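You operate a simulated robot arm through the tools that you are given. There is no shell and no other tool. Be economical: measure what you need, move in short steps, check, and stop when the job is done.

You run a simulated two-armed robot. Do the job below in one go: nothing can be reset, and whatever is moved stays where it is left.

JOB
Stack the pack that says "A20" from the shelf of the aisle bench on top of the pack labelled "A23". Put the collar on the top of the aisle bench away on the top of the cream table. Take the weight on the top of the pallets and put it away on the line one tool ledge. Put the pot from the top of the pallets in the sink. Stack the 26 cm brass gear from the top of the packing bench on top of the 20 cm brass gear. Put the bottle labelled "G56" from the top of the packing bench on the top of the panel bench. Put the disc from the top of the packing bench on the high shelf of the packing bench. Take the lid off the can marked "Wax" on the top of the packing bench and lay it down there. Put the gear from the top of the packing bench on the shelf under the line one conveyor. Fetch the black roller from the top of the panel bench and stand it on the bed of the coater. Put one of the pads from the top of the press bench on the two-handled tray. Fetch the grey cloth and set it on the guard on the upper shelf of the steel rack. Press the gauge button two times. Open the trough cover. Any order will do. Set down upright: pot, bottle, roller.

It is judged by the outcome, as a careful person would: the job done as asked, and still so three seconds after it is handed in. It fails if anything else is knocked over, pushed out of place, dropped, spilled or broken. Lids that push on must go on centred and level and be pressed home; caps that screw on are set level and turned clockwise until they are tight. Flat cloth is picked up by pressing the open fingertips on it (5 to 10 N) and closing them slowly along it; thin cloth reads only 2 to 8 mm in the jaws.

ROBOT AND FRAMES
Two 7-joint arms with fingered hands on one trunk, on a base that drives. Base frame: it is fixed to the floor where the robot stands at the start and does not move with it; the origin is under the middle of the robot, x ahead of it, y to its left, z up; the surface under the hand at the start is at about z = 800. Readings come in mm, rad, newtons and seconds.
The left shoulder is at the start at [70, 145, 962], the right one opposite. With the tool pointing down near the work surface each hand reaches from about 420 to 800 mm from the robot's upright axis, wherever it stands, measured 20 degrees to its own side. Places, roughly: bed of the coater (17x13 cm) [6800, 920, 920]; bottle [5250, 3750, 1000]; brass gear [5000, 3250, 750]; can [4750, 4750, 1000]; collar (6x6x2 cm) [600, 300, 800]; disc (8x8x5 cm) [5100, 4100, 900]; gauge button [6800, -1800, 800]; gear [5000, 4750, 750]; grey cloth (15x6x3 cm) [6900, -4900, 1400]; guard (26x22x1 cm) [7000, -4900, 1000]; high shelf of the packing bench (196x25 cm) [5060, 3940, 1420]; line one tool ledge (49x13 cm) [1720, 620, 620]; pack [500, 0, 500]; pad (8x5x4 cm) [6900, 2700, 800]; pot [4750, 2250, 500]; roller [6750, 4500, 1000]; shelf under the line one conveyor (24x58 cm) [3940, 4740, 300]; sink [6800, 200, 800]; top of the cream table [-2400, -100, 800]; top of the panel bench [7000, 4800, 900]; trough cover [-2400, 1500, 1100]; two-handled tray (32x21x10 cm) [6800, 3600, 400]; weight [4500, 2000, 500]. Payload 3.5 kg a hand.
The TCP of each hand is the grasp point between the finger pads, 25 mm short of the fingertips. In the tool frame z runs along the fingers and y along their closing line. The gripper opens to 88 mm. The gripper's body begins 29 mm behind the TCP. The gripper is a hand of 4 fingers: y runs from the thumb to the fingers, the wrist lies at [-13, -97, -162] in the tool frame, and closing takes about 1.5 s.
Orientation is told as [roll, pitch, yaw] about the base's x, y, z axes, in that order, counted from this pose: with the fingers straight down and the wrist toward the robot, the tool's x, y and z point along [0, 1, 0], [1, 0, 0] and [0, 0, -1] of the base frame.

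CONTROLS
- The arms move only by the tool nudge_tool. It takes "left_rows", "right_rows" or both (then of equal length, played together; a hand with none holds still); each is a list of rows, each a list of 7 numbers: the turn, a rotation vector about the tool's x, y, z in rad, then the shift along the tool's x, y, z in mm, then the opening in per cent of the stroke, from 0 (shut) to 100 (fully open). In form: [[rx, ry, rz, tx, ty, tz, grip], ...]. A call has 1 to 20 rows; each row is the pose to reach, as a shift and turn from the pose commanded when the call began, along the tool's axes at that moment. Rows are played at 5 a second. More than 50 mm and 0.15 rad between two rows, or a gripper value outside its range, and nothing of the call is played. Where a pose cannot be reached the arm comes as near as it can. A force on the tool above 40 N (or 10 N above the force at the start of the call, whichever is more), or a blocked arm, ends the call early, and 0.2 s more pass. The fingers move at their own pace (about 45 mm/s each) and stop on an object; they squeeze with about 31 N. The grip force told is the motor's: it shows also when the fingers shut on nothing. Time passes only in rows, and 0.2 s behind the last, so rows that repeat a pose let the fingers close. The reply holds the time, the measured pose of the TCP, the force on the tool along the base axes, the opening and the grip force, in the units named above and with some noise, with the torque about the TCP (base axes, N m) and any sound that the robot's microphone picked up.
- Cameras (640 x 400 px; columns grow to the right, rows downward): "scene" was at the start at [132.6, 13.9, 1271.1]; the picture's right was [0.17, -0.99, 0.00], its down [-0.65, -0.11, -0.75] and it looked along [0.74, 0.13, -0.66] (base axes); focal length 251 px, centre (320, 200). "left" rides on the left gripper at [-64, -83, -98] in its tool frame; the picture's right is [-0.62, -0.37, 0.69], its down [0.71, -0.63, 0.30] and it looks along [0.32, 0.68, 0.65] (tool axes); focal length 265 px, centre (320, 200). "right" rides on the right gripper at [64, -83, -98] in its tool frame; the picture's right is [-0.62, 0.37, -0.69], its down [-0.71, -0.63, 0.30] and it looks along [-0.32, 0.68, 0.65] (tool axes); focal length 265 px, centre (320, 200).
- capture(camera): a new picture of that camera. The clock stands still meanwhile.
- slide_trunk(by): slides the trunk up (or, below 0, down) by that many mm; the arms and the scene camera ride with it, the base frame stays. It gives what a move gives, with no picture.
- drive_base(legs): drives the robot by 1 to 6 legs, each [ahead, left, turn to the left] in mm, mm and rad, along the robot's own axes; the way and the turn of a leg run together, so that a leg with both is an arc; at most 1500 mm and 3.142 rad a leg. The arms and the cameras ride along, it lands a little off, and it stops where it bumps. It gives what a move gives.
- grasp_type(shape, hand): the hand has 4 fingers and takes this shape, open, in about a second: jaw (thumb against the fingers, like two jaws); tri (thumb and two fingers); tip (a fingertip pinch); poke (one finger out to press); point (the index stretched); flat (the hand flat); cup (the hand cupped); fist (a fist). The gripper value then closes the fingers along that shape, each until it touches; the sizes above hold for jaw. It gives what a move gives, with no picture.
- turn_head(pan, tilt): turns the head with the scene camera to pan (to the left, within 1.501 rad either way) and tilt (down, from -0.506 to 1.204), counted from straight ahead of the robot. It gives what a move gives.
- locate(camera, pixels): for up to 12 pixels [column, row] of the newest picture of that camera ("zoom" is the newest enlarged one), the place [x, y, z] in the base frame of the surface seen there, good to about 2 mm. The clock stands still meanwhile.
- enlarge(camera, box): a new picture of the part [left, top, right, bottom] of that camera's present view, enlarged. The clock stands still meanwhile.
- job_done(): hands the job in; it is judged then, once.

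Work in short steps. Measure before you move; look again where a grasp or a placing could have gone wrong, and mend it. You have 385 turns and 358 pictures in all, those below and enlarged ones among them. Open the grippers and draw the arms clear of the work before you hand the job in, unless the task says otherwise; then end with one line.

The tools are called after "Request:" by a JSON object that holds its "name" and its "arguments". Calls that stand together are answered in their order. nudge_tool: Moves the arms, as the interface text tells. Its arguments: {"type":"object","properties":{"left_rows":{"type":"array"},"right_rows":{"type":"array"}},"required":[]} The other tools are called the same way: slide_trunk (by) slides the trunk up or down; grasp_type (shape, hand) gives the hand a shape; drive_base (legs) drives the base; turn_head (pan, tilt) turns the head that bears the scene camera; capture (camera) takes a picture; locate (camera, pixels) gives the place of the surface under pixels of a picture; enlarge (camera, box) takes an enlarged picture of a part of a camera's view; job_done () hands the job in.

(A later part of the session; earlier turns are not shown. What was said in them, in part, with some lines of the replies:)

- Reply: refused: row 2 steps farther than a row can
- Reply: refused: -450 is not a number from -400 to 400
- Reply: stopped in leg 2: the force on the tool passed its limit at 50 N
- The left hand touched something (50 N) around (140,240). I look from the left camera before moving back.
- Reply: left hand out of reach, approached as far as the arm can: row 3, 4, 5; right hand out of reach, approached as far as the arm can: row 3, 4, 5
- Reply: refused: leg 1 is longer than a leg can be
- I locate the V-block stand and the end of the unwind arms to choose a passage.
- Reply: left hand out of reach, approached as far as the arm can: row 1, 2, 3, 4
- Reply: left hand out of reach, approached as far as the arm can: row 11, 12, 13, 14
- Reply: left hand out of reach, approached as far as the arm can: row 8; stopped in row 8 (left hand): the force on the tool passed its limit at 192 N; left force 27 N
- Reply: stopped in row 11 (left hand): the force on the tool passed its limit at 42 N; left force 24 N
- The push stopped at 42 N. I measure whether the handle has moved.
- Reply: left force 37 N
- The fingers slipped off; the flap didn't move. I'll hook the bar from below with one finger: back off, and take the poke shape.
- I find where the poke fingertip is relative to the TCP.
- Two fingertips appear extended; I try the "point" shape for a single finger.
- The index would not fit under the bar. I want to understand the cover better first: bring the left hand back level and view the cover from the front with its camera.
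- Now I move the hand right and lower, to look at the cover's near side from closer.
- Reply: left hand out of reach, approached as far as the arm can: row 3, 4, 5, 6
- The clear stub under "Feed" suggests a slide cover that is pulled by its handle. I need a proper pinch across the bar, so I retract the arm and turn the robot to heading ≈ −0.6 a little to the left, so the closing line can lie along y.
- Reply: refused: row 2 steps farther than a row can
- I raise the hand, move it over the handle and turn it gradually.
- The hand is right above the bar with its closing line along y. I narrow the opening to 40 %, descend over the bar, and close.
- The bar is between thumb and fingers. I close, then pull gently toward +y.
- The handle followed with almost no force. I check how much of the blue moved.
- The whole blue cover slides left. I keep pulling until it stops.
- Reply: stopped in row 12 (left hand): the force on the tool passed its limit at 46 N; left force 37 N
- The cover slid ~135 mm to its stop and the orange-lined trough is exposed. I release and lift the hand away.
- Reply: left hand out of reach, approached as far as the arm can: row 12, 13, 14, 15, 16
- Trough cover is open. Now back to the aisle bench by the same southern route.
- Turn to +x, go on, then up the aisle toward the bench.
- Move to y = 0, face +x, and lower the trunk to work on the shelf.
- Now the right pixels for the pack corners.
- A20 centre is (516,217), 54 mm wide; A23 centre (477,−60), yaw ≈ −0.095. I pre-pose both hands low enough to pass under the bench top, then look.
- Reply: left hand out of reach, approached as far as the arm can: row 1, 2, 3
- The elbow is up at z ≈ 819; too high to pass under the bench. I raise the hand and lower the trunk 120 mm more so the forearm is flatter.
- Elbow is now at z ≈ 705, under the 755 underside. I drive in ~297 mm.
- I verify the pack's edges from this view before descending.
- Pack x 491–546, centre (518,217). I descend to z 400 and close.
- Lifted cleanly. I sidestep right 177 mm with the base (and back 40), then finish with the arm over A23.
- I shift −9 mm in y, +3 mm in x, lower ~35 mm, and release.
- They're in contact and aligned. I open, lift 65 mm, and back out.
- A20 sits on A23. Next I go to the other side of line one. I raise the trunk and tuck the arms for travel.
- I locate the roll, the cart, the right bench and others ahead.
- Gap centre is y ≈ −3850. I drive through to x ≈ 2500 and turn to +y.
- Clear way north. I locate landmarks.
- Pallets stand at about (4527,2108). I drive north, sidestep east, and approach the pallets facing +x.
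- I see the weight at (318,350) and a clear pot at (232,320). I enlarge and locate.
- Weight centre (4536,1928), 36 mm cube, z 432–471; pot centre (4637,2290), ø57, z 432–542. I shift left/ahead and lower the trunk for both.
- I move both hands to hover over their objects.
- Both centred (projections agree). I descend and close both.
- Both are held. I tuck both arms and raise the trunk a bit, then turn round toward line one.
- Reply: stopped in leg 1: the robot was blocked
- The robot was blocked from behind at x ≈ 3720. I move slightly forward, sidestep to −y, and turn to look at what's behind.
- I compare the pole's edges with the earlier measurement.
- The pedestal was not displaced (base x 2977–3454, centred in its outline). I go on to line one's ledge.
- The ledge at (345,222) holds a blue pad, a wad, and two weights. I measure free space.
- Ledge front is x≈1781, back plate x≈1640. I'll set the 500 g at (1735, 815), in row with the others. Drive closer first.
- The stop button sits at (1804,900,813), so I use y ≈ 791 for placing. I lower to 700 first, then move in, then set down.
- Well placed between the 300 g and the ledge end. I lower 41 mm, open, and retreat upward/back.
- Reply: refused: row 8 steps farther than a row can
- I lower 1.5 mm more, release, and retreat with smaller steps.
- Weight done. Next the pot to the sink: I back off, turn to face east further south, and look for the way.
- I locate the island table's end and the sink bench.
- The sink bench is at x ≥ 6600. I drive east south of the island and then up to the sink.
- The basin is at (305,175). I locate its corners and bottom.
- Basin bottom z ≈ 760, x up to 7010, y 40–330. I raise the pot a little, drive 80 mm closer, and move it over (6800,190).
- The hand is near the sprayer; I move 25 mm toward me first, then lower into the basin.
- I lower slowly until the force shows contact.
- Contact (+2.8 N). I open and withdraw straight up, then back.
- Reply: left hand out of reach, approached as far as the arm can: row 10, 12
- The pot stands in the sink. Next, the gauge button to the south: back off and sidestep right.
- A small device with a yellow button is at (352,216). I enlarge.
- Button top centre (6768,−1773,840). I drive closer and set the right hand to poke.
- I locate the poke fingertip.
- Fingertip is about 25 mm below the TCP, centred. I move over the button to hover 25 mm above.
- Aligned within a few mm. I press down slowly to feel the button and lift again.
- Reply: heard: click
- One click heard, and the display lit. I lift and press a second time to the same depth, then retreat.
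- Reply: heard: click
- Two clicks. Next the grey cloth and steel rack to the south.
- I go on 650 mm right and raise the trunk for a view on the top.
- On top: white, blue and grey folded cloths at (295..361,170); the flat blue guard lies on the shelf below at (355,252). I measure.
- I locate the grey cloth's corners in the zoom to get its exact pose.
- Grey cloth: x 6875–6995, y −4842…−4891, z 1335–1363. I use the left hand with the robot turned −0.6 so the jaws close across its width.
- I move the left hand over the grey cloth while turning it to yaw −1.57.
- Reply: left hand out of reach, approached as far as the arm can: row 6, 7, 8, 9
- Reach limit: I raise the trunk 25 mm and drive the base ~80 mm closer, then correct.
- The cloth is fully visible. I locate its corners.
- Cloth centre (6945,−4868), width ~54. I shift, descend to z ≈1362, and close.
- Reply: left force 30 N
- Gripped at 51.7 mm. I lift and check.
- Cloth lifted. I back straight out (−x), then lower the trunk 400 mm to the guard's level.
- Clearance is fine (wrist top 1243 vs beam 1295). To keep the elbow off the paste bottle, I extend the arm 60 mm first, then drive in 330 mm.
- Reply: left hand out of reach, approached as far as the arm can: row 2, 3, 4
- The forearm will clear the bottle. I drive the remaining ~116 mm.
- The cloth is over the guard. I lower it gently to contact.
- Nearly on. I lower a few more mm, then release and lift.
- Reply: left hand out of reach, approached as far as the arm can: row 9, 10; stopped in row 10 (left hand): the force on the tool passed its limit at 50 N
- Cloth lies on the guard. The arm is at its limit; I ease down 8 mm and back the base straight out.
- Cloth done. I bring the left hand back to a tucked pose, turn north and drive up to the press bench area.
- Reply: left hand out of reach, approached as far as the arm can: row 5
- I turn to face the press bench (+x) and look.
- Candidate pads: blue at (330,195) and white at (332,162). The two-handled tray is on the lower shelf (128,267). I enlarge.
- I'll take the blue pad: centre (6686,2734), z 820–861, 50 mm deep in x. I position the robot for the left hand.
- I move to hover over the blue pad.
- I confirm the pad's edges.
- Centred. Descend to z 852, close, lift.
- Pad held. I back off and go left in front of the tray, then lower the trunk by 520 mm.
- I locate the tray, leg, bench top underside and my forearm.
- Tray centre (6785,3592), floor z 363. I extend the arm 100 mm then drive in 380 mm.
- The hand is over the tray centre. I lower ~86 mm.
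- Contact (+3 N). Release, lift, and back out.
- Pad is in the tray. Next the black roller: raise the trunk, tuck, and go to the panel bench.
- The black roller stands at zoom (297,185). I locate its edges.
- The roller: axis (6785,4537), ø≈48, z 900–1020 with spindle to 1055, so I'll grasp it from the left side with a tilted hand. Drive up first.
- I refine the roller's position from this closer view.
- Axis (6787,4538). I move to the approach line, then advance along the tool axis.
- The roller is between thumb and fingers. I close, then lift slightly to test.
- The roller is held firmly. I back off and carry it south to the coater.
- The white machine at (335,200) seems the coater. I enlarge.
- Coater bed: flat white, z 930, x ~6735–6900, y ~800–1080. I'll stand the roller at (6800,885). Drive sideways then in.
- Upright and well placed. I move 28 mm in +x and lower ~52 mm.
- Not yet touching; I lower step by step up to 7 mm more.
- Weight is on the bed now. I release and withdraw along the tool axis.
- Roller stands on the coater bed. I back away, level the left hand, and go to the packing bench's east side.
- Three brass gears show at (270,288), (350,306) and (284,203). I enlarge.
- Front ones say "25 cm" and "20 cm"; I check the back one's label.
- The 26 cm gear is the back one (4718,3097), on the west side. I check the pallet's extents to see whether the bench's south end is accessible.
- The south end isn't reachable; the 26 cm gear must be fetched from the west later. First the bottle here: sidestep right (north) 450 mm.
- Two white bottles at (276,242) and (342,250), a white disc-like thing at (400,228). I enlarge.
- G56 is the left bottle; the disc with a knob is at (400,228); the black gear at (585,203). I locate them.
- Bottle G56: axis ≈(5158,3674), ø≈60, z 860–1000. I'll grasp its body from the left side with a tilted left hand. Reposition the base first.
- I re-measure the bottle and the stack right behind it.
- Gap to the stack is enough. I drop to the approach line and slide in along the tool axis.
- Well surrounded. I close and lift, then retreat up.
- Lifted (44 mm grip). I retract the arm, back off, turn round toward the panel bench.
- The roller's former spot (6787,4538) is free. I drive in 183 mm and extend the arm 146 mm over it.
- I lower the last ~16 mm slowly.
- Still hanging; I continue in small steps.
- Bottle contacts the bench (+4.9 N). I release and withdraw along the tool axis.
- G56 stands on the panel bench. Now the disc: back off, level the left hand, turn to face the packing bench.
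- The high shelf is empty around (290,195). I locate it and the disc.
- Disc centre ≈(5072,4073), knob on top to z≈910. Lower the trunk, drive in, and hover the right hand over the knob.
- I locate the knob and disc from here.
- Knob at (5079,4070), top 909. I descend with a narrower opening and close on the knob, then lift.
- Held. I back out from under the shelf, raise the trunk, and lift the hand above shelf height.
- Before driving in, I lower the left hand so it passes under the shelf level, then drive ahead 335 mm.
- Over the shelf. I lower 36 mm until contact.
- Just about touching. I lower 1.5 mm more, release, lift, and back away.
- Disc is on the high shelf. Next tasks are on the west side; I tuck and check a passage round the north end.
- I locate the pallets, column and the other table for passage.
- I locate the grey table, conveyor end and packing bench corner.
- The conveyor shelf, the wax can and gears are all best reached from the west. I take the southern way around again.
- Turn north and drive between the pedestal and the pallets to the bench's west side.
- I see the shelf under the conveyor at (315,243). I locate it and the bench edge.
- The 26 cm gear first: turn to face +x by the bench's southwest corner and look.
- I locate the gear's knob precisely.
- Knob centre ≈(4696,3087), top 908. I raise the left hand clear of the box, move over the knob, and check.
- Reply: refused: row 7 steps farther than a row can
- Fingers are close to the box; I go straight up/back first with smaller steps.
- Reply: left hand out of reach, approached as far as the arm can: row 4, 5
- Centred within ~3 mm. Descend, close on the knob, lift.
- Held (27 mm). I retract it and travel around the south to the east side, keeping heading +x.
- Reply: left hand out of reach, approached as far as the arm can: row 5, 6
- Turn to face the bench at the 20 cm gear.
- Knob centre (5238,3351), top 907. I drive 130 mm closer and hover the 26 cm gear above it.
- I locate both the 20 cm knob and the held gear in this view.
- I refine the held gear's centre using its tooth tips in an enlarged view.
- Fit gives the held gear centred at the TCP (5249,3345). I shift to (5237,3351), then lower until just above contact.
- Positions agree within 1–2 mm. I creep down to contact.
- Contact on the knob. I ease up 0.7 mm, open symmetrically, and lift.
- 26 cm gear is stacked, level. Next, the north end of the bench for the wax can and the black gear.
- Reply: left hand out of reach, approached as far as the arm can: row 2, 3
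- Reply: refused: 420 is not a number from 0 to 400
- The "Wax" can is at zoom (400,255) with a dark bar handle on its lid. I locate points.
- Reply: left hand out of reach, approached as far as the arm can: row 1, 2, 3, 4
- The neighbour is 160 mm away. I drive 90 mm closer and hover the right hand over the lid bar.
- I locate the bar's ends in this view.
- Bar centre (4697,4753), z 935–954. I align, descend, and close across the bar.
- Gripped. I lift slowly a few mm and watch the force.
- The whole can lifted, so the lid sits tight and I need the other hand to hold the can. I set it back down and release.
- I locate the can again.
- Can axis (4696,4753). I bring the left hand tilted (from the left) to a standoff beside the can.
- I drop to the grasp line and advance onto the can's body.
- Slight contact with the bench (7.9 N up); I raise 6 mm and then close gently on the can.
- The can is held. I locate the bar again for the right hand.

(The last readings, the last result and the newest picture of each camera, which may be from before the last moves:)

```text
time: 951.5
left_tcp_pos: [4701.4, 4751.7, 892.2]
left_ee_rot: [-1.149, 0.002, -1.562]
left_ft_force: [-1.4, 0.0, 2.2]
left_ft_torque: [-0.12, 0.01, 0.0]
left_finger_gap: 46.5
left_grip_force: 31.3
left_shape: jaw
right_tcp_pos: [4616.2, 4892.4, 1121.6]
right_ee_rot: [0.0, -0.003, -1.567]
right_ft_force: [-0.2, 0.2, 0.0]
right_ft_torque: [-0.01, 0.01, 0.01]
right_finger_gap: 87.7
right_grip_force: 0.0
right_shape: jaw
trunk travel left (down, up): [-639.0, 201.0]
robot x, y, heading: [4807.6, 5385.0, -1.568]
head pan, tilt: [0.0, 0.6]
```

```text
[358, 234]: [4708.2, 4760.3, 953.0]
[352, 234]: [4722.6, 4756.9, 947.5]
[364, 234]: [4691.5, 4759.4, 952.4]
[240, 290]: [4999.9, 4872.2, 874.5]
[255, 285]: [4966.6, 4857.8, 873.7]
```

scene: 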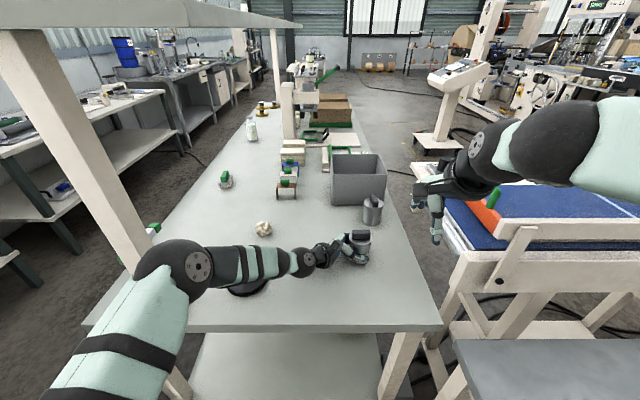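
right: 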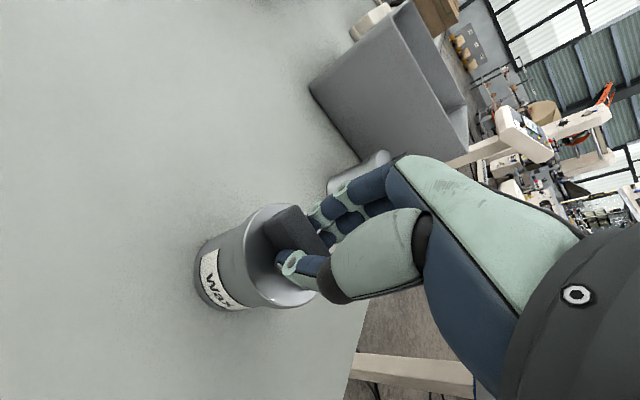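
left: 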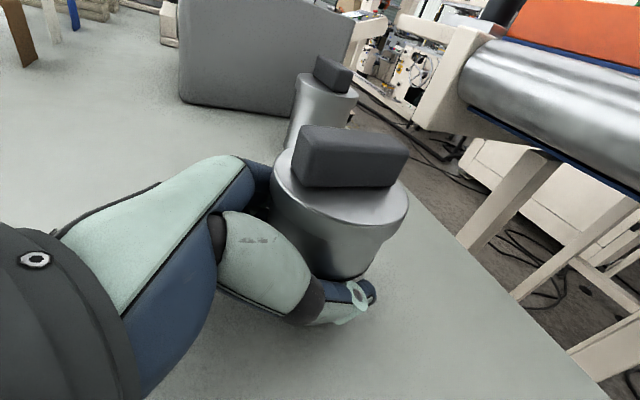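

Bar centre (4700,4753). I bring the right hand over it and descend carefully.

Request:
{"name": "nudge_tool", "arguments": {"right_rows": [[0, 0, 0, 20, 30, 5, 70], [0, 0, 0, 42, 62, 20, 60], [0, 0, 0, 63, 95, 40, 50], [0, 0, 0, 84, 125, 60, 48], [0, 0, 0, 84, 139, 85, 48], [0, 0, 0, 84, 139, 105, 48], [0, 0, 0, 84, 139, 105, 48]]}}

Request:
{"name": "capture", "arguments": {"camera": "right"}}

Request:
{"name": "enlarge", "arguments": {"camera": "scene", "box": [290, 150, 460, 290]}}

```text
time: 953.0
left_tcp_pos: [4701.7, 4751.6, 892.8]
left_ee_rot: [-1.152, 0.002, -1.563]
left_ft_force: [0.2, -1.0, 2.9]
left_ft_torque: [-0.15, -0.01, -0.02]
left_finger_gap: 46.1
left_grip_force: 30.7
left_shape: jaw
right_tcp_pos: [4701.1, 4752.4, 1017.1]
right_ee_rot: [0.001, -0.006, -1.567]
right_ft_force: [0.6, 0.7, 0.7]
right_ft_torque: [0.02, 0.01, 0.01]
right_finger_gap: 42.5
right_grip_force: 0.1
right_shape: jaw
trunk travel left (down, up): [-639.0, 201.0]
robot x, y, heading: [4808.5, 5391.2, -1.575]
head pan, tilt: [0.0, 0.6]
```

```text
147 pictures are left
```

right: 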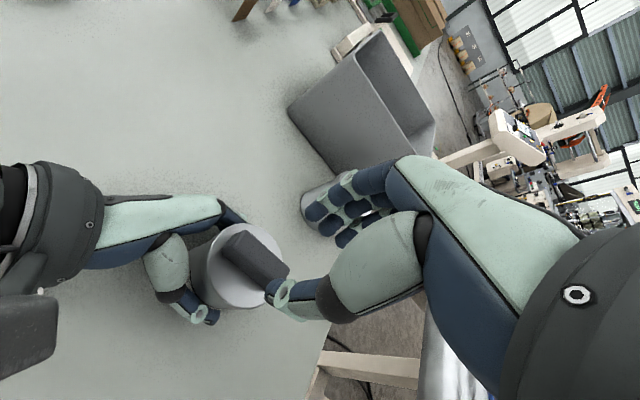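

```text
2.86 times, centred on (375, 220) of scene
```

zoom: 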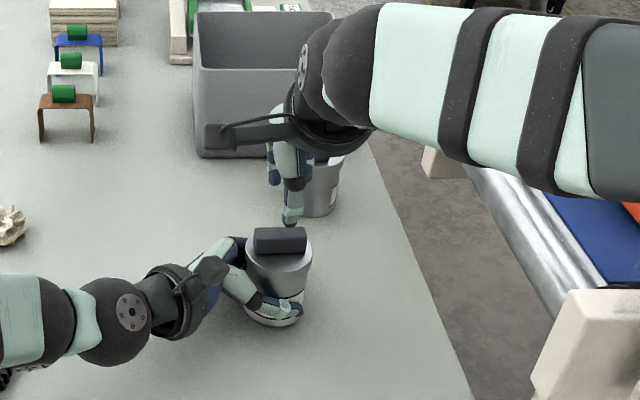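

Clear. I descend 55 mm and close on the bar.

Request:
{"name": "nudge_tool", "arguments": {"right_rows": [[0, 0, 0, 0, 0, 20, 48], [0, 0, 0, 0, 0, 40, 48], [0, 0, 0, 0, 0, 54, 48], [0, 0, 0, 0, 0, 55, 20], [0, 0, 0, 0, 0, 55, 0], [0, 0, 0, 0, 0, 55, 0], [0, 0, 0, 0, 0, 55, 0], [0, 0, 0, 0, 0, 55, 0]]}}

Request:
{"name": "nudge_tool", "arguments": {"right_rows": [[0, 0, 0, 0, 0, -1, 0], [0, 0, 0, 0, 0, -2, 0], [0, 0, 0, 0, 0, -3.5, 0], [0, 0, 0, 0, 0, -5, 0], [0, 0, 0, 0, 0, -7, 0], [0, 0, 0, 0, 0, -10, 0]]}}

Request:
{"name": "enlarge", "arguments": {"camera": "scene", "box": [320, 180, 420, 270]}}

```text
time: 954.9
left_tcp_pos: [4701.6, 4752.2, 892.2]
left_ee_rot: [-1.152, 0.005, -1.56]
left_ft_force: [1.5, 1.4, 3.1]
left_ft_torque: [-0.13, 0.0, -0.04]
left_finger_gap: 45.8
left_grip_force: 31.0
left_shape: jaw
right_tcp_pos: [4700.1, 4753.2, 963.0]
right_ee_rot: [0.002, -0.004, -1.566]
right_ft_force: [-0.2, -1.2, 0.5]
right_ft_torque: [-0.05, 0.05, 0.02]
right_finger_gap: 13.1
right_grip_force: 30.6
right_shape: jaw
trunk travel left (down, up): [-639.0, 201.0]
robot x, y, heading: [4806.7, 5389.2, -1.575]
head pan, tilt: [0.0, 0.6]
heard: snap
```

```text
time: 956.2
left_tcp_pos: [4701.7, 4752.0, 892.2]
left_ee_rot: [-1.15, 0.003, -1.562]
left_ft_force: [-0.4, 0.1, 2.1]
left_ft_torque: [-0.14, -0.01, 0.03]
left_finger_gap: 46.0
left_grip_force: 31.6
left_shape: jaw
right_tcp_pos: [4702.2, 4753.5, 972.2]
right_ee_rot: [-0.001, -0.003, -1.567]
right_ft_force: [-0.4, 0.2, -0.5]
right_ft_torque: [0.03, 0.0, -0.01]
right_finger_gap: 12.9
right_grip_force: 31.0
right_shape: jaw
trunk travel left (down, up): [-639.0, 201.0]
robot x, y, heading: [4812.1, 5386.2, -1.573]
head pan, tilt: [0.0, 0.6]
```

```text
4.44 times, centred on (370, 225) of scene
```

zoom: 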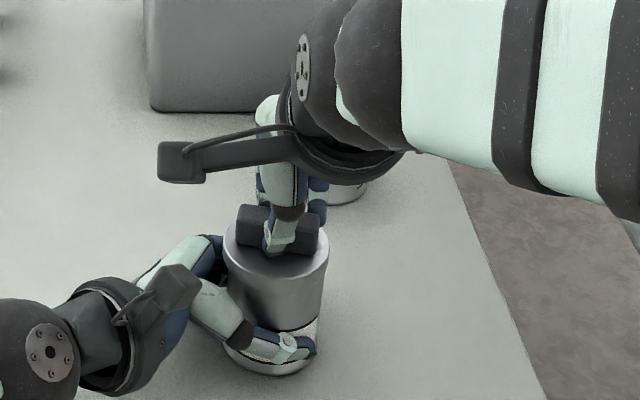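

A snap: the lid came off. I raise it, then release the can with the left hand and withdraw it.

Request:
{"name": "nudge_tool", "arguments": {"right_rows": [[0, 0, 0, 0, 0, -20, 0], [0, 0, 0, 0, 0, -45, 0], [0, 0, 0, 0, 0, -70, 0], [0, 0, 0, 0, 0, -90, 0], [0, 0, 0, 0, 0, -90, 0]]}}

Request:
{"name": "nudge_tool", "arguments": {"left_rows": [[0, 0, 0, 0, 0, 0, 20], [0, 0, 0, 0, 0, 0, 45], [0, 0, 0, 0, 0, 0, 75], [0, 0, 0, 0, 0, 0, 100], [0, 0, 0, 0, 0, 0, 100], [0, 0, 0, 0, 0, -20, 100], [0, 0, 0, 0, 0, -50, 100], [0, 0, 0, 0, 0, -90, 100], [0, 0, 0, -20, 0, -125, 100], [0, 0, 0, -50, 0, -160, 100], [0, 0, 0, -85, 0, -185, 100]]}}

Request:
{"name": "capture", "arguments": {"camera": "scene"}}

```text
time: 957.5
left_tcp_pos: [4700.7, 4751.1, 892.8]
left_ee_rot: [-1.153, 0.004, -1.563]
left_ft_force: [-1.2, 0.3, 2.4]
left_ft_torque: [-0.11, 0.03, 0.02]
left_finger_gap: 45.8
left_grip_force: 30.8
left_shape: jaw
right_tcp_pos: [4702.0, 4753.7, 1061.9]
right_ee_rot: [0.0, -0.003, -1.569]
right_ft_force: [0.1, 0.0, -0.4]
right_ft_torque: [-0.01, 0.03, -0.01]
right_finger_gap: 12.5
right_grip_force: 30.8
right_shape: jaw
trunk travel left (down, up): [-639.0, 201.0]
robot x, y, heading: [4805.1, 5386.0, -1.57]
head pan, tilt: [0.0, 0.6]
```

```text
time: 959.9
left_tcp_pos: [4834.2, 4753.1, 1046.9]
left_ee_rot: [-1.153, 0.005, -1.564]
left_ft_force: [-0.3, -0.2, -0.8]
left_ft_torque: [-0.01, 0.02, 0.01]
left_finger_gap: 87.4
left_grip_force: 0.1
left_shape: jaw
right_tcp_pos: [4700.9, 4754.7, 1062.2]
right_ee_rot: [0.001, -0.004, -1.566]
right_ft_force: [-0.2, 0.6, 0.2]
right_ft_torque: [-0.01, -0.02, 0.01]
right_finger_gap: 12.5
right_grip_force: 30.9
right_shape: jaw
trunk travel left (down, up): [-639.0, 201.0]
robot x, y, heading: [4809.7, 5385.3, -1.572]
head pan, tilt: [0.0, 0.6]
```

```text
144 pictures are left
```

scene: 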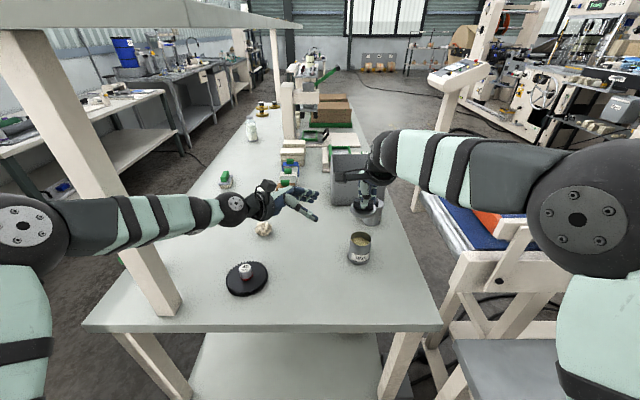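

Lid off, can standing. I level and move the left hand out of the way.

Request:
{"name": "nudge_tool", "arguments": {"left_rows": [[0, 0.14, 0, 0, -10, -20, 100], [0, 0.28, 0, 0, -25, -40, 100], [0, 0.42, 0, 0, -40, -60, 100], [0, 0.56, 0, 2, -60, -80, 100], [0, 0.7, 0, 2, -80, -100, 100], [0, 0.84, 0, 4, -100, -115, 100], [0, 0.98, 0, 4, -115, -128, 100], [0, 1.12, 0, 4, -120, -133, 100], [0, 1.12, 0, 4, -120, -133, 100]]}}

Request:
{"name": "nudge_tool", "arguments": {"right_rows": [[0, 0, 0, 20, -30, 0, 0], [0, 0, 0, 40, -60, 0, 0], [0, 0, 0, 60, -90, 0, 0], [0, 0, 0, 80, -115, 10, 0], [0, 0, 0, 80, -115, 45, 0], [0, 0, 0, 80, -115, 80, 0], [0, 0, 0, 80, -115, 110, 0], [0, 0, 0, 80, -115, 110, 0]]}}

Request:
{"name": "enlarge", "arguments": {"camera": "scene", "box": [270, 190, 450, 330]}}

```text
time: 961.9
left_tcp_pos: [4956.6, 4872.8, 1097.4]
left_ee_rot: [-0.032, 0.005, -1.564]
left_ft_force: [-0.2, -0.3, -0.2]
left_ft_torque: [-0.02, 0.02, 0.01]
left_finger_gap: 87.8
left_grip_force: 0.0
left_shape: jaw
right_tcp_pos: [4701.6, 4753.7, 1062.1]
right_ee_rot: [0.002, -0.004, -1.567]
right_ft_force: [-0.4, 0.0, -0.7]
right_ft_torque: [0.0, 0.03, 0.03]
right_finger_gap: 12.8
right_grip_force: 31.1
right_shape: jaw
trunk travel left (down, up): [-639.0, 201.0]
robot x, y, heading: [4808.0, 5389.4, -1.573]
head pan, tilt: [0.0, 0.6]
```

```text
time: 963.6
left_tcp_pos: [4956.9, 4873.1, 1096.6]
left_ee_rot: [-0.031, 0.005, -1.562]
left_ft_force: [-0.4, 0.0, 0.1]
left_ft_torque: [-0.04, -0.03, 0.03]
left_finger_gap: 87.6
left_grip_force: 0.1
left_shape: jaw
right_tcp_pos: [4779.8, 4868.1, 951.1]
right_ee_rot: [0.0, -0.005, -1.568]
right_ft_force: [-0.1, -0.4, -0.2]
right_ft_torque: [0.02, 0.0, 0.0]
right_finger_gap: 12.6
right_grip_force: 30.8
right_shape: jaw
trunk travel left (down, up): [-639.0, 201.0]
robot x, y, heading: [4808.7, 5384.6, -1.571]
head pan, tilt: [0.0, 0.6]
```

```text
2.86 times, centred on (360, 260) of scene
```

zoom: 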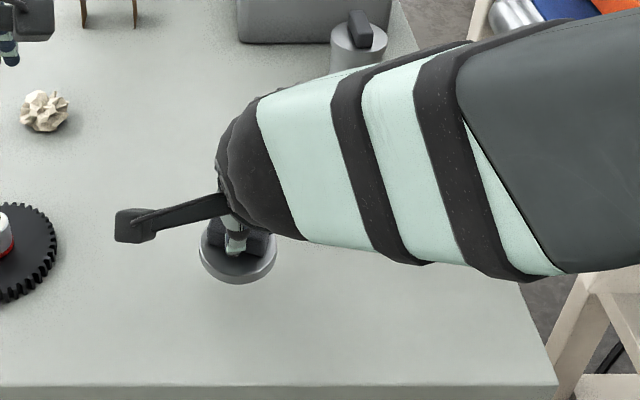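

I find the lid's lower edge height.

Request:
{"name": "locate", "arguments": {"camera": "zoom", "pixels": [[238, 281], [238, 270], [215, 265], [238, 290]]}}

```text
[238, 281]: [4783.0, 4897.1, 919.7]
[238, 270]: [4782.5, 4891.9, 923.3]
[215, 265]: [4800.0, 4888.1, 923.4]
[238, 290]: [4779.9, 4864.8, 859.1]
```

Lid's edge is ~32 mm below the TCP. I lower to contact.

Request:
{"name": "nudge_tool", "arguments": {"right_rows": [[0, 0, 0, 0, 0, 20, 0], [0, 0, 0, 0, 0, 38, 0], [0, 0, 0, 0, 0, 44, 0], [0, 0, 0, 0, 0, 48, 0], [0, 0, 0, 0, 0, 51, 0], [0, 0, 0, 0, 0, 54, 0]]}}

```text
time: 965.0
left_tcp_pos: [4957.4, 4873.9, 1096.7]
left_ee_rot: [-0.032, 0.003, -1.563]
left_ft_force: [0.1, 0.1, 0.4]
left_ft_torque: [0.0, 0.04, -0.01]
left_finger_gap: 87.6
left_grip_force: 0.1
left_shape: jaw
right_tcp_pos: [4780.6, 4867.6, 898.6]
right_ee_rot: [0.002, -0.003, -1.569]
right_ft_force: [-0.6, 0.2, 0.9]
right_ft_torque: [-0.02, -0.04, 0.02]
right_finger_gap: 12.8
right_grip_force: 31.0
right_shape: jaw
trunk travel left (down, up): [-639.0, 201.0]
robot x, y, heading: [4807.5, 5384.8, -1.575]
head pan, tilt: [0.0, 0.6]
```

Request:
{"name": "nudge_tool", "arguments": {"right_rows": [[0, 0, 0, 0, 0, 1.5, 0], [0, 0, 0, 0, 0, 3, 0], [0, 0, 0, 0, 0, 4.5, 0], [0, 0, 0, 0, 0, 6, 0]]}}

Request:
{"name": "enlarge", "arguments": {"camera": "scene", "box": [300, 230, 400, 320]}}

```text
time: 966.0
left_tcp_pos: [4957.4, 4876.4, 1098.4]
left_ee_rot: [-0.031, 0.003, -1.561]
left_ft_force: [-1.5, 0.0, 0.4]
left_ft_torque: [0.01, 0.01, 0.01]
left_finger_gap: 87.5
left_grip_force: 0.1
left_shape: jaw
right_tcp_pos: [4781.6, 4868.6, 896.8]
right_ee_rot: [0.001, -0.017, -1.568]
right_ft_force: [-2.6, -0.2, 31.1]
right_ft_torque: [-0.13, -0.1, 0.06]
right_finger_gap: 13.6
right_grip_force: 31.3
right_shape: jaw
trunk travel left (down, up): [-639.0, 201.0]
robot x, y, heading: [4808.9, 5386.8, -1.575]
head pan, tilt: [0.0, 0.6]
```

```text
4.44 times, centred on (350, 275) of scene
```

zoom: 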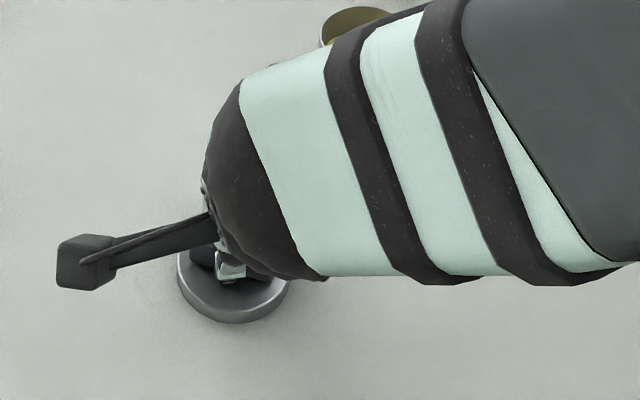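

Firm contact; I ease up 3 mm, release, and lift away.

Request:
{"name": "nudge_tool", "arguments": {"right_rows": [[0, 0, 0, 0, 0, -2, 0], [0, 0, 0, 0, 0, -4, 0], [0, 0, 0, 0, 0, -4, 25], [0, 0, 0, 0, 0, -4, 50], [0, 0, 0, 0, 0, -4, 55], [0, 0, 0, 0, 0, -25, 55], [0, 0, 0, 0, 0, -60, 70], [0, 0, 0, 0, -10, -105, 100], [0, 0, 0, -20, -20, -150, 100], [0, 0, 0, -55, -25, -180, 100], [0, 0, 0, -90, -25, -200, 100]]}}

Request:
{"name": "capture", "arguments": {"camera": "scene"}}

```text
refused: row 9 steps farther than a row can; nothing moved
```

```text
141 pictures are left
```

scene: 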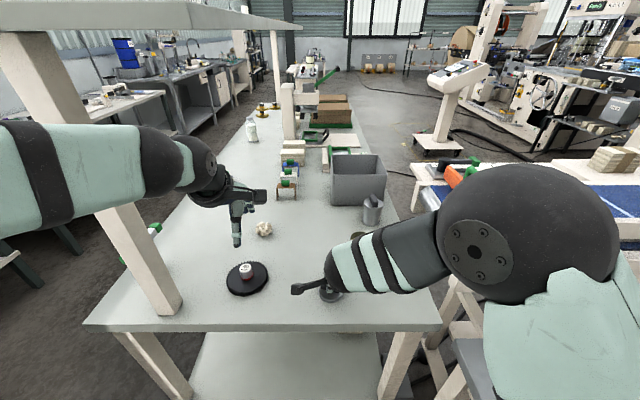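

Request:
{"name": "nudge_tool", "arguments": {"right_rows": [[0, 0, 0, 0, 0, -2, 0], [0, 0, 0, 0, 0, -4, 0], [0, 0, 0, 0, 0, -4, 25], [0, 0, 0, 0, 0, -4, 50], [0, 0, 0, 0, 0, -4, 55], [0, 0, 0, 0, 0, -25, 55], [0, 0, 0, 0, 0, -60, 70], [0, 0, 0, 0, -10, -100, 100], [0, 0, 0, -20, -20, -140, 100], [0, 0, 0, -50, -25, -170, 100], [0, 0, 0, -85, -25, -195, 100]]}}

Request:
{"name": "enlarge", "arguments": {"camera": "scene", "box": [220, 190, 440, 330]}}

```text
time: 968.5
left_tcp_pos: [4954.6, 4873.0, 1096.1]
left_ee_rot: [-0.027, 0.005, -1.561]
left_ft_force: [0.3, -0.1, 0.9]
left_ft_torque: [-0.01, 0.0, -0.03]
left_finger_gap: 87.9
left_grip_force: 0.0
left_shape: jaw
right_tcp_pos: [4692.9, 4892.5, 1088.3]
right_ee_rot: [0.001, -0.004, -1.567]
right_ft_force: [-0.4, 0.3, -0.2]
right_ft_torque: [-0.02, 0.0, -0.04]
right_finger_gap: 87.6
right_grip_force: 0.1
right_shape: jaw
trunk travel left (down, up): [-639.0, 201.0]
robot x, y, heading: [4806.0, 5387.2, -1.574]
head pan, tilt: [0.0, 0.6]
```

```text
2.86 times, centred on (330, 260) of scene
```

zoom: 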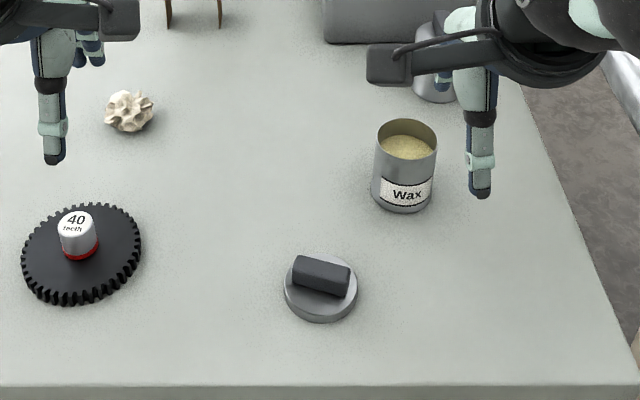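

Lid laid down, can intact. Now the black gear with the left hand: locate its knob.

Request:
{"name": "locate", "arguments": {"camera": "zoom", "pixels": [[77, 220], [60, 222], [94, 222], [77, 210], [77, 232], [80, 250], [25, 260], [140, 240], [75, 300]]}}

Request:
{"name": "capture", "arguments": {"camera": "left"}}

```text
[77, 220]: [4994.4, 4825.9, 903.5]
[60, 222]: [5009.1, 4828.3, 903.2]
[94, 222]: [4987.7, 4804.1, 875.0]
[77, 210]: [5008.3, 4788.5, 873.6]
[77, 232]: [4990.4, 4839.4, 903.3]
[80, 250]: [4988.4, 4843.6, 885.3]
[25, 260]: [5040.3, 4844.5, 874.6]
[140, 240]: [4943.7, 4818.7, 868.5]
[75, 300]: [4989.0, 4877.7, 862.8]
```

```text
139 pictures are left
```

left: 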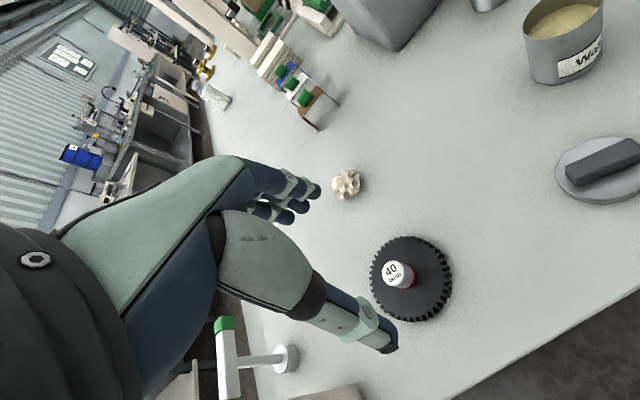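

I locate the knob top in the left camera too.

Request:
{"name": "locate", "arguments": {"camera": "left", "pixels": [[393, 268], [384, 268], [402, 266], [393, 278], [396, 260], [412, 238], [418, 320], [450, 285], [372, 280]]}}

```text
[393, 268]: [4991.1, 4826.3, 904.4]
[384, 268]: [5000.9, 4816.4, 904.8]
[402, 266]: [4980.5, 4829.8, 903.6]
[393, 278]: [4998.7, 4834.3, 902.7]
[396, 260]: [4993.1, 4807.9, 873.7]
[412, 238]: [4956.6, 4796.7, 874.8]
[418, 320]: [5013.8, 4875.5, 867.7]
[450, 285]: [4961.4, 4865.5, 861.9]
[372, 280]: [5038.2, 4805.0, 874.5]
```

Knob centre (4991,4826). I level the hand, hover lower and verify.

Request:
{"name": "nudge_tool", "arguments": {"left_rows": [[0, 0.01, 0, 10, 12, 30, 100], [0, 0.03, 0, 20, 25, 60, 90], [0, 0.03, 0, 36, 47, 90, 80], [0, 0.03, 0, 36, 47, 125, 70], [0, 0.03, 0, 36, 47, 125, 70]]}}

Request:
{"name": "capture", "arguments": {"camera": "left"}}

```text
time: 969.6
left_tcp_pos: [4989.0, 4828.2, 970.6]
left_ee_rot: [-0.003, 0.003, -1.56]
left_ft_force: [0.0, 0.1, 0.4]
left_ft_torque: [0.0, -0.01, 0.0]
left_finger_gap: 61.8
left_grip_force: 0.0
left_shape: jaw
right_tcp_pos: [4694.5, 4892.8, 1088.1]
right_ee_rot: [-0.002, -0.004, -1.567]
right_ft_force: [-0.2, 0.1, -0.3]
right_ft_torque: [0.01, 0.01, -0.03]
right_finger_gap: 88.0
right_grip_force: 0.2
right_shape: jaw
trunk travel left (down, up): [-639.0, 201.0]
robot x, y, heading: [4808.9, 5387.2, -1.576]
head pan, tilt: [0.0, 0.6]
```

```text
138 pictures are left
```

left: 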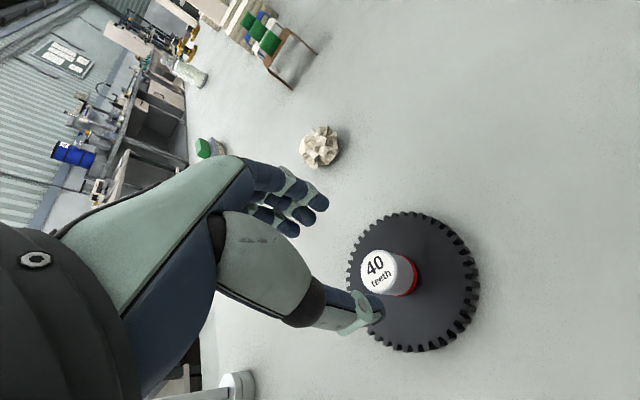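

Small correction (+6,−3) and descend, close, lift.

Request:
{"name": "nudge_tool", "arguments": {"left_rows": [[0, 0, 0, 6, -3, 15, 70], [0, 0, 0, 6, -3, 40, 70], [0, 0, 0, 6, -3, 60, 70], [0, 0, 0, 6, -3, 67, 70], [0, 0, 0, 6, -3, 67, 40], [0, 0, 0, 6, -3, 67, 0], [0, 0, 0, 6, -3, 67, 0], [0, 0, 0, 6, -3, 67, 0], [0, 0, 0, 6, -3, 67, 0], [0, 0, 0, 6, -3, 40, 0], [0, 0, 0, 6, -3, 0, 0], [0, 0, 0, 6, -3, -50, 0], [0, 0, 0, 6, -3, -90, 0], [0, 0, 0, 6, -3, -90, 0]]}}

Request:
{"name": "capture", "arguments": {"camera": "left"}}

```text
time: 972.6
left_tcp_pos: [4996.2, 4830.5, 1059.3]
left_ee_rot: [-0.003, 0.006, -1.562]
left_ft_force: [-0.5, 0.8, -1.3]
left_ft_torque: [0.04, 0.04, 0.02]
left_finger_gap: 22.7
left_grip_force: 31.3
left_shape: jaw
right_tcp_pos: [4695.0, 4891.3, 1087.5]
right_ee_rot: [0.001, -0.001, -1.567]
right_ft_force: [0.4, -0.3, 0.0]
right_ft_torque: [0.02, -0.01, 0.0]
right_finger_gap: 87.7
right_grip_force: 0.0
right_shape: jaw
trunk travel left (down, up): [-639.0, 201.0]
robot x, y, heading: [4808.8, 5385.0, -1.574]
head pan, tilt: [0.0, 0.6]
```

```text
137 pictures are left
```

left: 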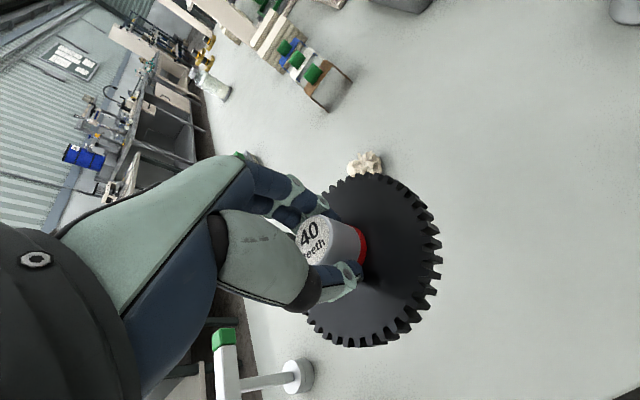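

Held. I retract, back away from the bench and travel the long way round to the conveyor's south side.

Request:
{"name": "nudge_tool", "arguments": {"left_rows": [[0, 0, 0, 0, -30, -10, 0], [0, 0, 0, 0, -60, -20, 0], [0, 0, 0, 0, -90, -30, 0], [0, 0, 0, 0, -90, -30, 0]]}}

Request:
{"name": "drive_base", "arguments": {"legs": [[-340, 0, 0], [0, 1165, 0], [1480, 0, 0.003], [1480, 0, 0], [1480, 0, 0], [1480, 0, 0]]}}

```text
time: 973.6
left_tcp_pos: [4993.2, 4919.3, 1090.3]
left_ee_rot: [0.0, 0.006, -1.563]
left_ft_force: [-0.3, -0.7, -0.6]
left_ft_torque: [0.02, -0.01, 0.03]
left_finger_gap: 22.7
left_grip_force: 30.9
left_shape: jaw
right_tcp_pos: [4693.3, 4892.1, 1086.4]
right_ee_rot: [0.001, -0.004, -1.567]
right_ft_force: [0.0, 0.2, -0.9]
right_ft_torque: [0.03, -0.02, -0.01]
right_finger_gap: 87.8
right_grip_force: 0.1
right_shape: jaw
trunk travel left (down, up): [-639.0, 201.0]
robot x, y, heading: [4808.7, 5383.0, -1.569]
head pan, tilt: [0.0, 0.6]
```

```text
time: 1009.2
left_tcp_pos: [6247.4, -672.2, 1089.2]
left_ee_rot: [-0.002, 0.004, -1.542]
left_ft_force: [0.0, 0.6, -1.3]
left_ft_torque: [0.0, 0.01, 0.0]
left_finger_gap: 22.5
left_grip_force: 31.3
left_shape: jaw
right_tcp_pos: [5949.1, -704.9, 1088.8]
right_ee_rot: [0.001, -0.005, -1.548]
right_ft_force: [0.4, -0.6, 0.6]
right_ft_torque: [0.01, 0.01, -0.01]
right_finger_gap: 87.8
right_grip_force: 0.0
right_shape: jaw
trunk travel left (down, up): [-639.0, 201.0]
robot x, y, heading: [6054.7, -204.3, -1.552]
head pan, tilt: [0.0, 0.6]
```

Continue: west, then north.

Request:
{"name": "drive_base", "arguments": {"legs": [[510, 0, 0], [0, 0, -1.59], [1050, 0, 0], [1050, 0, 0], [0, 0, -1.57], [1480, 0, 0]]}}

Request:
{"name": "drive_base", "arguments": {"legs": [[1480, 0, 0], [1480, 0, 0]]}}

Request:
{"name": "capture", "arguments": {"camera": "scene"}}

```text
time: 1036.9
left_tcp_pos: [3807.6, 1252.5, 1088.6]
left_ee_rot: [-0.002, 0.006, 1.564]
left_ft_force: [-0.8, 0.0, -1.6]
left_ft_torque: [-0.01, 0.02, -0.02]
left_finger_gap: 22.4
left_grip_force: 31.5
left_shape: jaw
right_tcp_pos: [4107.9, 1273.0, 1088.4]
right_ee_rot: [0.0, -0.004, 1.556]
right_ft_force: [0.0, 0.3, 0.8]
right_ft_torque: [0.04, 0.02, 0.01]
right_finger_gap: 87.4
right_grip_force: 0.0
right_shape: jaw
trunk travel left (down, up): [-639.0, 201.0]
robot x, y, heading: [3985.2, 785.0, 1.555]
head pan, tilt: [0.0, 0.6]
```

```text
time: 1051.2
left_tcp_pos: [3841.0, 4199.0, 1089.2]
left_ee_rot: [-0.001, 0.005, 1.577]
left_ft_force: [0.4, -0.5, -1.9]
left_ft_torque: [0.02, 0.01, 0.02]
left_finger_gap: 22.1
left_grip_force: 30.6
left_shape: jaw
right_tcp_pos: [4140.3, 4225.1, 1087.9]
right_ee_rot: [0.0, -0.005, 1.57]
right_ft_force: [1.0, -0.4, 0.6]
right_ft_torque: [0.02, 0.03, -0.02]
right_finger_gap: 87.3
right_grip_force: 0.1
right_shape: jaw
trunk travel left (down, up): [-639.0, 201.0]
robot x, y, heading: [4027.2, 3730.3, 1.569]
head pan, tilt: [0.0, 0.6]
```

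```text
136 pictures are left
```

scene: 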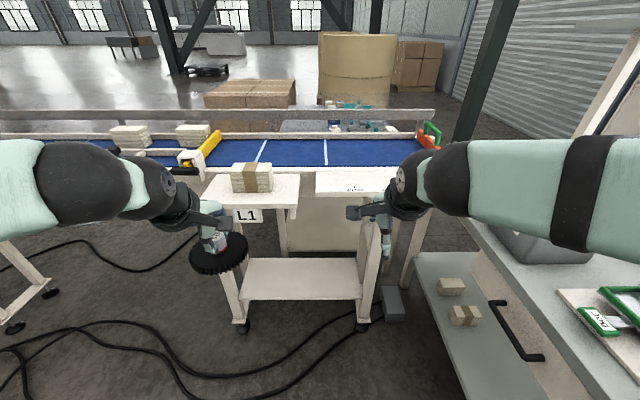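

I lower the trunk fully to work at the low shelf.

Request:
{"name": "slide_trunk", "arguments": {"by": -400}}

Request:
{"name": "slide_trunk", "arguments": {"by": -230}}

Request:
{"name": "turn_head", "arguments": {"pan": 0.1, "tilt": 0.35}}

Request:
{"name": "capture", "arguments": {"camera": "scene"}}

```text
time: 1055.0
left_tcp_pos: [3840.6, 4199.2, 689.6]
left_ee_rot: [-0.001, 0.006, 1.576]
left_ft_force: [0.1, 0.1, -2.0]
left_ft_torque: [-0.01, -0.01, -0.01]
left_finger_gap: 22.2
left_grip_force: 31.1
left_shape: jaw
right_tcp_pos: [4140.8, 4225.3, 687.8]
right_ee_rot: [0.002, -0.004, 1.571]
right_ft_force: [-0.1, -0.1, -0.8]
right_ft_torque: [0.0, -0.01, -0.01]
right_finger_gap: 87.5
right_grip_force: 0.0
right_shape: jaw
trunk travel left (down, up): [-239.0, 601.0]
robot x, y, heading: [4026.0, 3731.8, 1.568]
head pan, tilt: [0.0, 0.6]
```

```text
time: 1057.4
left_tcp_pos: [3841.6, 4198.6, 459.6]
left_ee_rot: [-0.002, 0.007, 1.576]
left_ft_force: [-0.6, 0.1, -1.6]
left_ft_torque: [0.0, -0.01, 0.0]
left_finger_gap: 22.4
left_grip_force: 30.8
left_shape: jaw
right_tcp_pos: [4141.4, 4224.1, 456.8]
right_ee_rot: [0.0, -0.004, 1.57]
right_ft_force: [0.5, 0.3, -0.2]
right_ft_torque: [0.01, 0.02, -0.01]
right_finger_gap: 87.6
right_grip_force: 0.1
right_shape: jaw
trunk travel left (down, up): [-9.0, 831.0]
robot x, y, heading: [4025.7, 3732.3, 1.566]
head pan, tilt: [0.0, 0.6]
```

```text
time: 1058.2
left_tcp_pos: [3841.9, 4199.2, 459.2]
left_ee_rot: [0.0, 0.005, 1.576]
left_ft_force: [-0.1, -0.4, -1.1]
left_ft_torque: [0.0, 0.02, 0.0]
left_finger_gap: 22.1
left_grip_force: 30.7
left_shape: jaw
right_tcp_pos: [4141.9, 4225.7, 457.1]
right_ee_rot: [0.0, -0.004, 1.572]
right_ft_force: [0.3, -0.6, 0.3]
right_ft_torque: [0.02, -0.02, -0.02]
right_finger_gap: 87.6
right_grip_force: 0.1
right_shape: jaw
trunk travel left (down, up): [-9.0, 831.0]
robot x, y, heading: [4026.4, 3728.6, 1.562]
head pan, tilt: [0.099, 0.351]
```

```text
135 pictures are left
```

scene: 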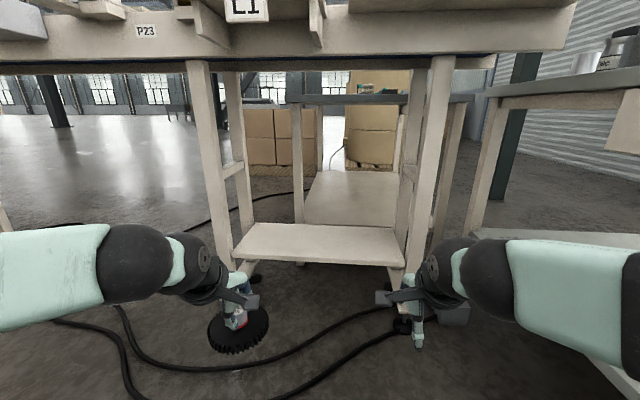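

I measure the shelf, the overhead frame and my arm heights.

Request:
{"name": "locate", "arguments": {"camera": "scene", "pixels": [[245, 250], [395, 255], [265, 228], [385, 230], [320, 245], [320, 55], [210, 45], [100, 235], [150, 230], [205, 250], [560, 240], [235, 200]]}}

```text
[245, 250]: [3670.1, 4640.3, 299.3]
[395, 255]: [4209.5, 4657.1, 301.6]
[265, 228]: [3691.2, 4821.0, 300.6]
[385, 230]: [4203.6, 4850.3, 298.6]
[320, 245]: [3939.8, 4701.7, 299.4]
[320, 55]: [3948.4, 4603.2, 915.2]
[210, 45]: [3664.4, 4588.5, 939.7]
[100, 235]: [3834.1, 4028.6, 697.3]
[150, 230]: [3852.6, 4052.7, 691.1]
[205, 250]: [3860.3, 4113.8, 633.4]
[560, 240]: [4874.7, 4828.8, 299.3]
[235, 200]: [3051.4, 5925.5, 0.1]
```

Clear. I extend the left arm 130 mm, then drive in 405 mm.

Request:
{"name": "nudge_tool", "arguments": {"left_rows": [[0, 0, 0, 0, 40, 0, 0], [0, 0, 0, 0, 80, 0, 0], [0, 0, 0, 0, 115, 0, 0], [0, 0, 0, 0, 130, 0, 0], [0, 0, 0, 0, 130, 0, 0]]}}

Request:
{"name": "drive_base", "arguments": {"legs": [[405, 0, 0]]}}

Request:
{"name": "capture", "arguments": {"camera": "scene"}}

Request:
{"name": "capture", "arguments": {"camera": "left"}}

```text
time: 1059.4
left_tcp_pos: [3840.3, 4329.4, 458.5]
left_ee_rot: [-0.001, 0.006, 1.575]
left_ft_force: [0.1, -0.2, -2.0]
left_ft_torque: [0.02, -0.01, 0.01]
left_finger_gap: 22.4
left_grip_force: 31.2
left_shape: jaw
right_tcp_pos: [4141.4, 4224.5, 458.2]
right_ee_rot: [-0.001, -0.003, 1.569]
right_ft_force: [-0.3, -0.3, -0.5]
right_ft_torque: [-0.01, 0.01, -0.01]
right_finger_gap: 87.4
right_grip_force: 0.1
right_shape: jaw
trunk travel left (down, up): [-9.0, 831.0]
robot x, y, heading: [4025.1, 3735.4, 1.566]
head pan, tilt: [0.099, 0.351]
```

```text
time: 1061.9
left_tcp_pos: [3841.6, 4733.6, 459.4]
left_ee_rot: [-0.001, 0.006, 1.577]
left_ft_force: [0.0, -0.7, -1.5]
left_ft_torque: [0.01, 0.01, 0.02]
left_finger_gap: 22.1
left_grip_force: 30.8
left_shape: jaw
right_tcp_pos: [4142.1, 4629.5, 457.2]
right_ee_rot: [0.0, -0.005, 1.571]
right_ft_force: [0.5, -0.4, -0.6]
right_ft_torque: [-0.01, -0.01, 0.01]
right_finger_gap: 87.7
right_grip_force: 0.1
right_shape: jaw
trunk travel left (down, up): [-9.0, 831.0]
robot x, y, heading: [4026.5, 4134.4, 1.564]
head pan, tilt: [0.099, 0.351]
```

```text
134 pictures are left
```

scene: 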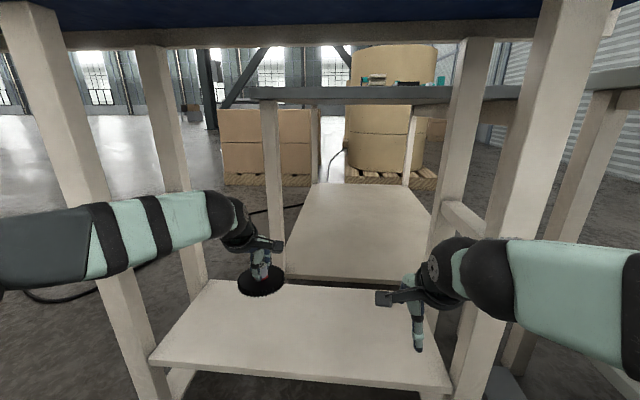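

```text
133 pictures are left
```

left: 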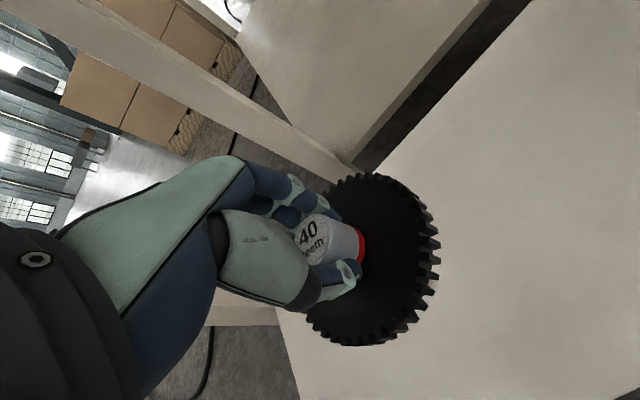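

Over the shelf. I lower 112 mm, then creep to contact.

Request:
{"name": "nudge_tool", "arguments": {"left_rows": [[0, 0, 0, 0, 0, 30, 0], [0, 0, 0, 0, 0, 60, 0], [0, 0, 0, 0, 0, 90, 0], [0, 0, 0, 0, 0, 106, 0], [0, 0, 0, 0, 0, 112, 0], [0, 0, 0, 0, 0, 114, 0], [0, 0, 0, 0, 0, 115, 0]]}}

Request:
{"name": "enlarge", "arguments": {"camera": "scene", "box": [170, 200, 350, 340]}}

```text
time: 1063.5
left_tcp_pos: [3841.2, 4732.7, 343.1]
left_ee_rot: [-0.001, 0.006, 1.576]
left_ft_force: [-0.5, -0.6, -1.6]
left_ft_torque: [0.02, 0.02, 0.03]
left_finger_gap: 22.1
left_grip_force: 31.0
left_shape: jaw
right_tcp_pos: [4142.0, 4629.2, 458.3]
right_ee_rot: [0.0, -0.002, 1.571]
right_ft_force: [-1.4, -0.6, -0.5]
right_ft_torque: [0.0, 0.0, 0.02]
right_finger_gap: 87.6
right_grip_force: 0.1
right_shape: jaw
trunk travel left (down, up): [-9.0, 831.0]
robot x, y, heading: [4029.2, 4135.9, 1.563]
head pan, tilt: [0.099, 0.351]
```

```text
2.86 times, centred on (260, 270) of scene
```

zoom: 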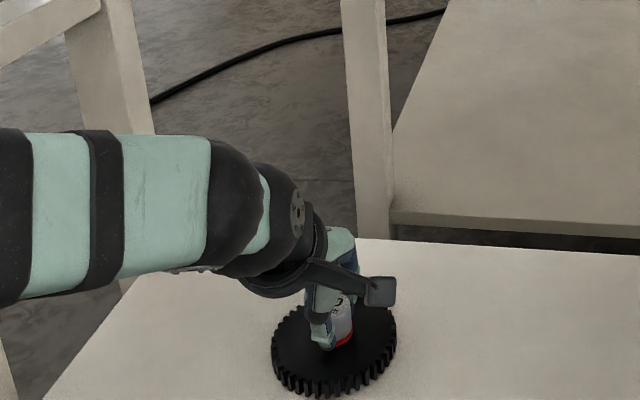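

Close to contact; I creep a few mm more, then release, lift and back out.

Request:
{"name": "nudge_tool", "arguments": {"left_rows": [[0, 0, 0, 0, 0, 1, 0], [0, 0, 0, 0, 0, 2, 0], [0, 0, 0, 0, 0, 3, 0]]}}

```text
time: 1064.3
left_tcp_pos: [3842.4, 4734.2, 342.3]
left_ee_rot: [-0.001, 0.003, 1.576]
left_ft_force: [-0.2, -1.8, 4.6]
left_ft_torque: [0.13, 0.05, 0.02]
left_finger_gap: 22.3
left_grip_force: 31.2
left_shape: jaw
right_tcp_pos: [4143.3, 4629.7, 458.5]
right_ee_rot: [0.001, -0.003, 1.57]
right_ft_force: [-0.2, 0.1, -0.3]
right_ft_torque: [-0.01, 0.02, -0.02]
right_finger_gap: 87.7
right_grip_force: 0.2
right_shape: jaw
trunk travel left (down, up): [-9.0, 831.0]
robot x, y, heading: [4027.9, 4135.5, 1.571]
head pan, tilt: [0.099, 0.351]
```

Request:
{"name": "nudge_tool", "arguments": {"left_rows": [[0, 0, 0, 0, 0, -0.5, 25], [0, 0, 0, 0, 0, -0.5, 50], [0, 0, 0, 0, 0, -0.5, 70], [0, 0, 0, 0, 0, -0.5, 70], [0, 0, 0, 0, 0, -25, 70], [0, 0, 0, 0, 0, -60, 70], [0, 0, 0, 0, 0, -100, 100], [0, 0, 0, 0, 0, -120, 100]]}}

Request:
{"name": "drive_base", "arguments": {"legs": [[-450, 0, 0]]}}

Request:
{"name": "capture", "arguments": {"camera": "scene"}}

```text
time: 1066.1
left_tcp_pos: [3841.5, 4733.7, 460.0]
left_ee_rot: [-0.003, 0.005, 1.576]
left_ft_force: [0.2, -0.1, 0.6]
left_ft_torque: [-0.01, -0.01, -0.01]
left_finger_gap: 87.5
left_grip_force: 0.1
left_shape: jaw
right_tcp_pos: [4143.1, 4630.7, 457.3]
right_ee_rot: [0.0, -0.003, 1.571]
right_ft_force: [0.1, 1.3, 0.4]
right_ft_torque: [0.03, -0.01, -0.04]
right_finger_gap: 87.8
right_grip_force: 0.2
right_shape: jaw
trunk travel left (down, up): [-9.0, 831.0]
robot x, y, heading: [4023.6, 4136.5, 1.564]
head pan, tilt: [0.099, 0.351]
```

```text
time: 1068.8
left_tcp_pos: [3839.8, 4283.3, 460.9]
left_ee_rot: [-0.002, 0.005, 1.576]
left_ft_force: [0.3, -0.2, -0.2]
left_ft_torque: [0.0, -0.03, -0.01]
left_finger_gap: 87.8
left_grip_force: 0.0
left_shape: jaw
right_tcp_pos: [4140.8, 4179.5, 458.1]
right_ee_rot: [0.0, -0.004, 1.571]
right_ft_force: [0.1, 0.0, 0.2]
right_ft_torque: [0.01, 0.04, 0.0]
right_finger_gap: 87.8
right_grip_force: 0.0
right_shape: jaw
trunk travel left (down, up): [-9.0, 831.0]
robot x, y, heading: [4029.4, 3686.6, 1.563]
head pan, tilt: [0.099, 0.351]
```

```text
131 pictures are left
```

scene: 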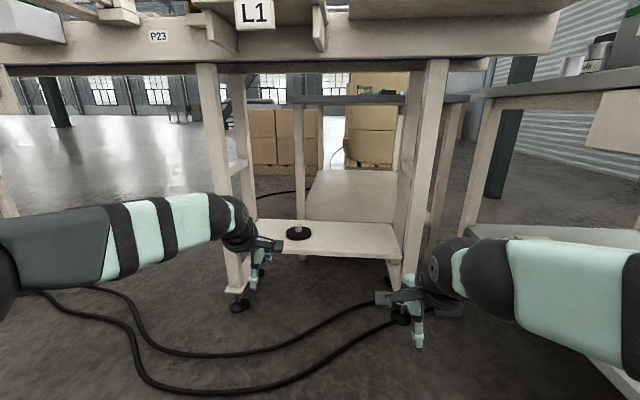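

All fourteen jobs have been carried out and checked, grippers are open and both arms are clear of the work. I hand in.

Request:
{"name": "job_done", "arguments": {}}

```text
The job is handed in.
```

I did all fourteen tasks and handed the job in; I checked each one by picture, or by the two clicks for the gauge. Two hard knocks happened near the start: the held collar hit the splice machine at about 50 N, and the left hand hit something by the press at 192 N. I saw no damage or movement from either.
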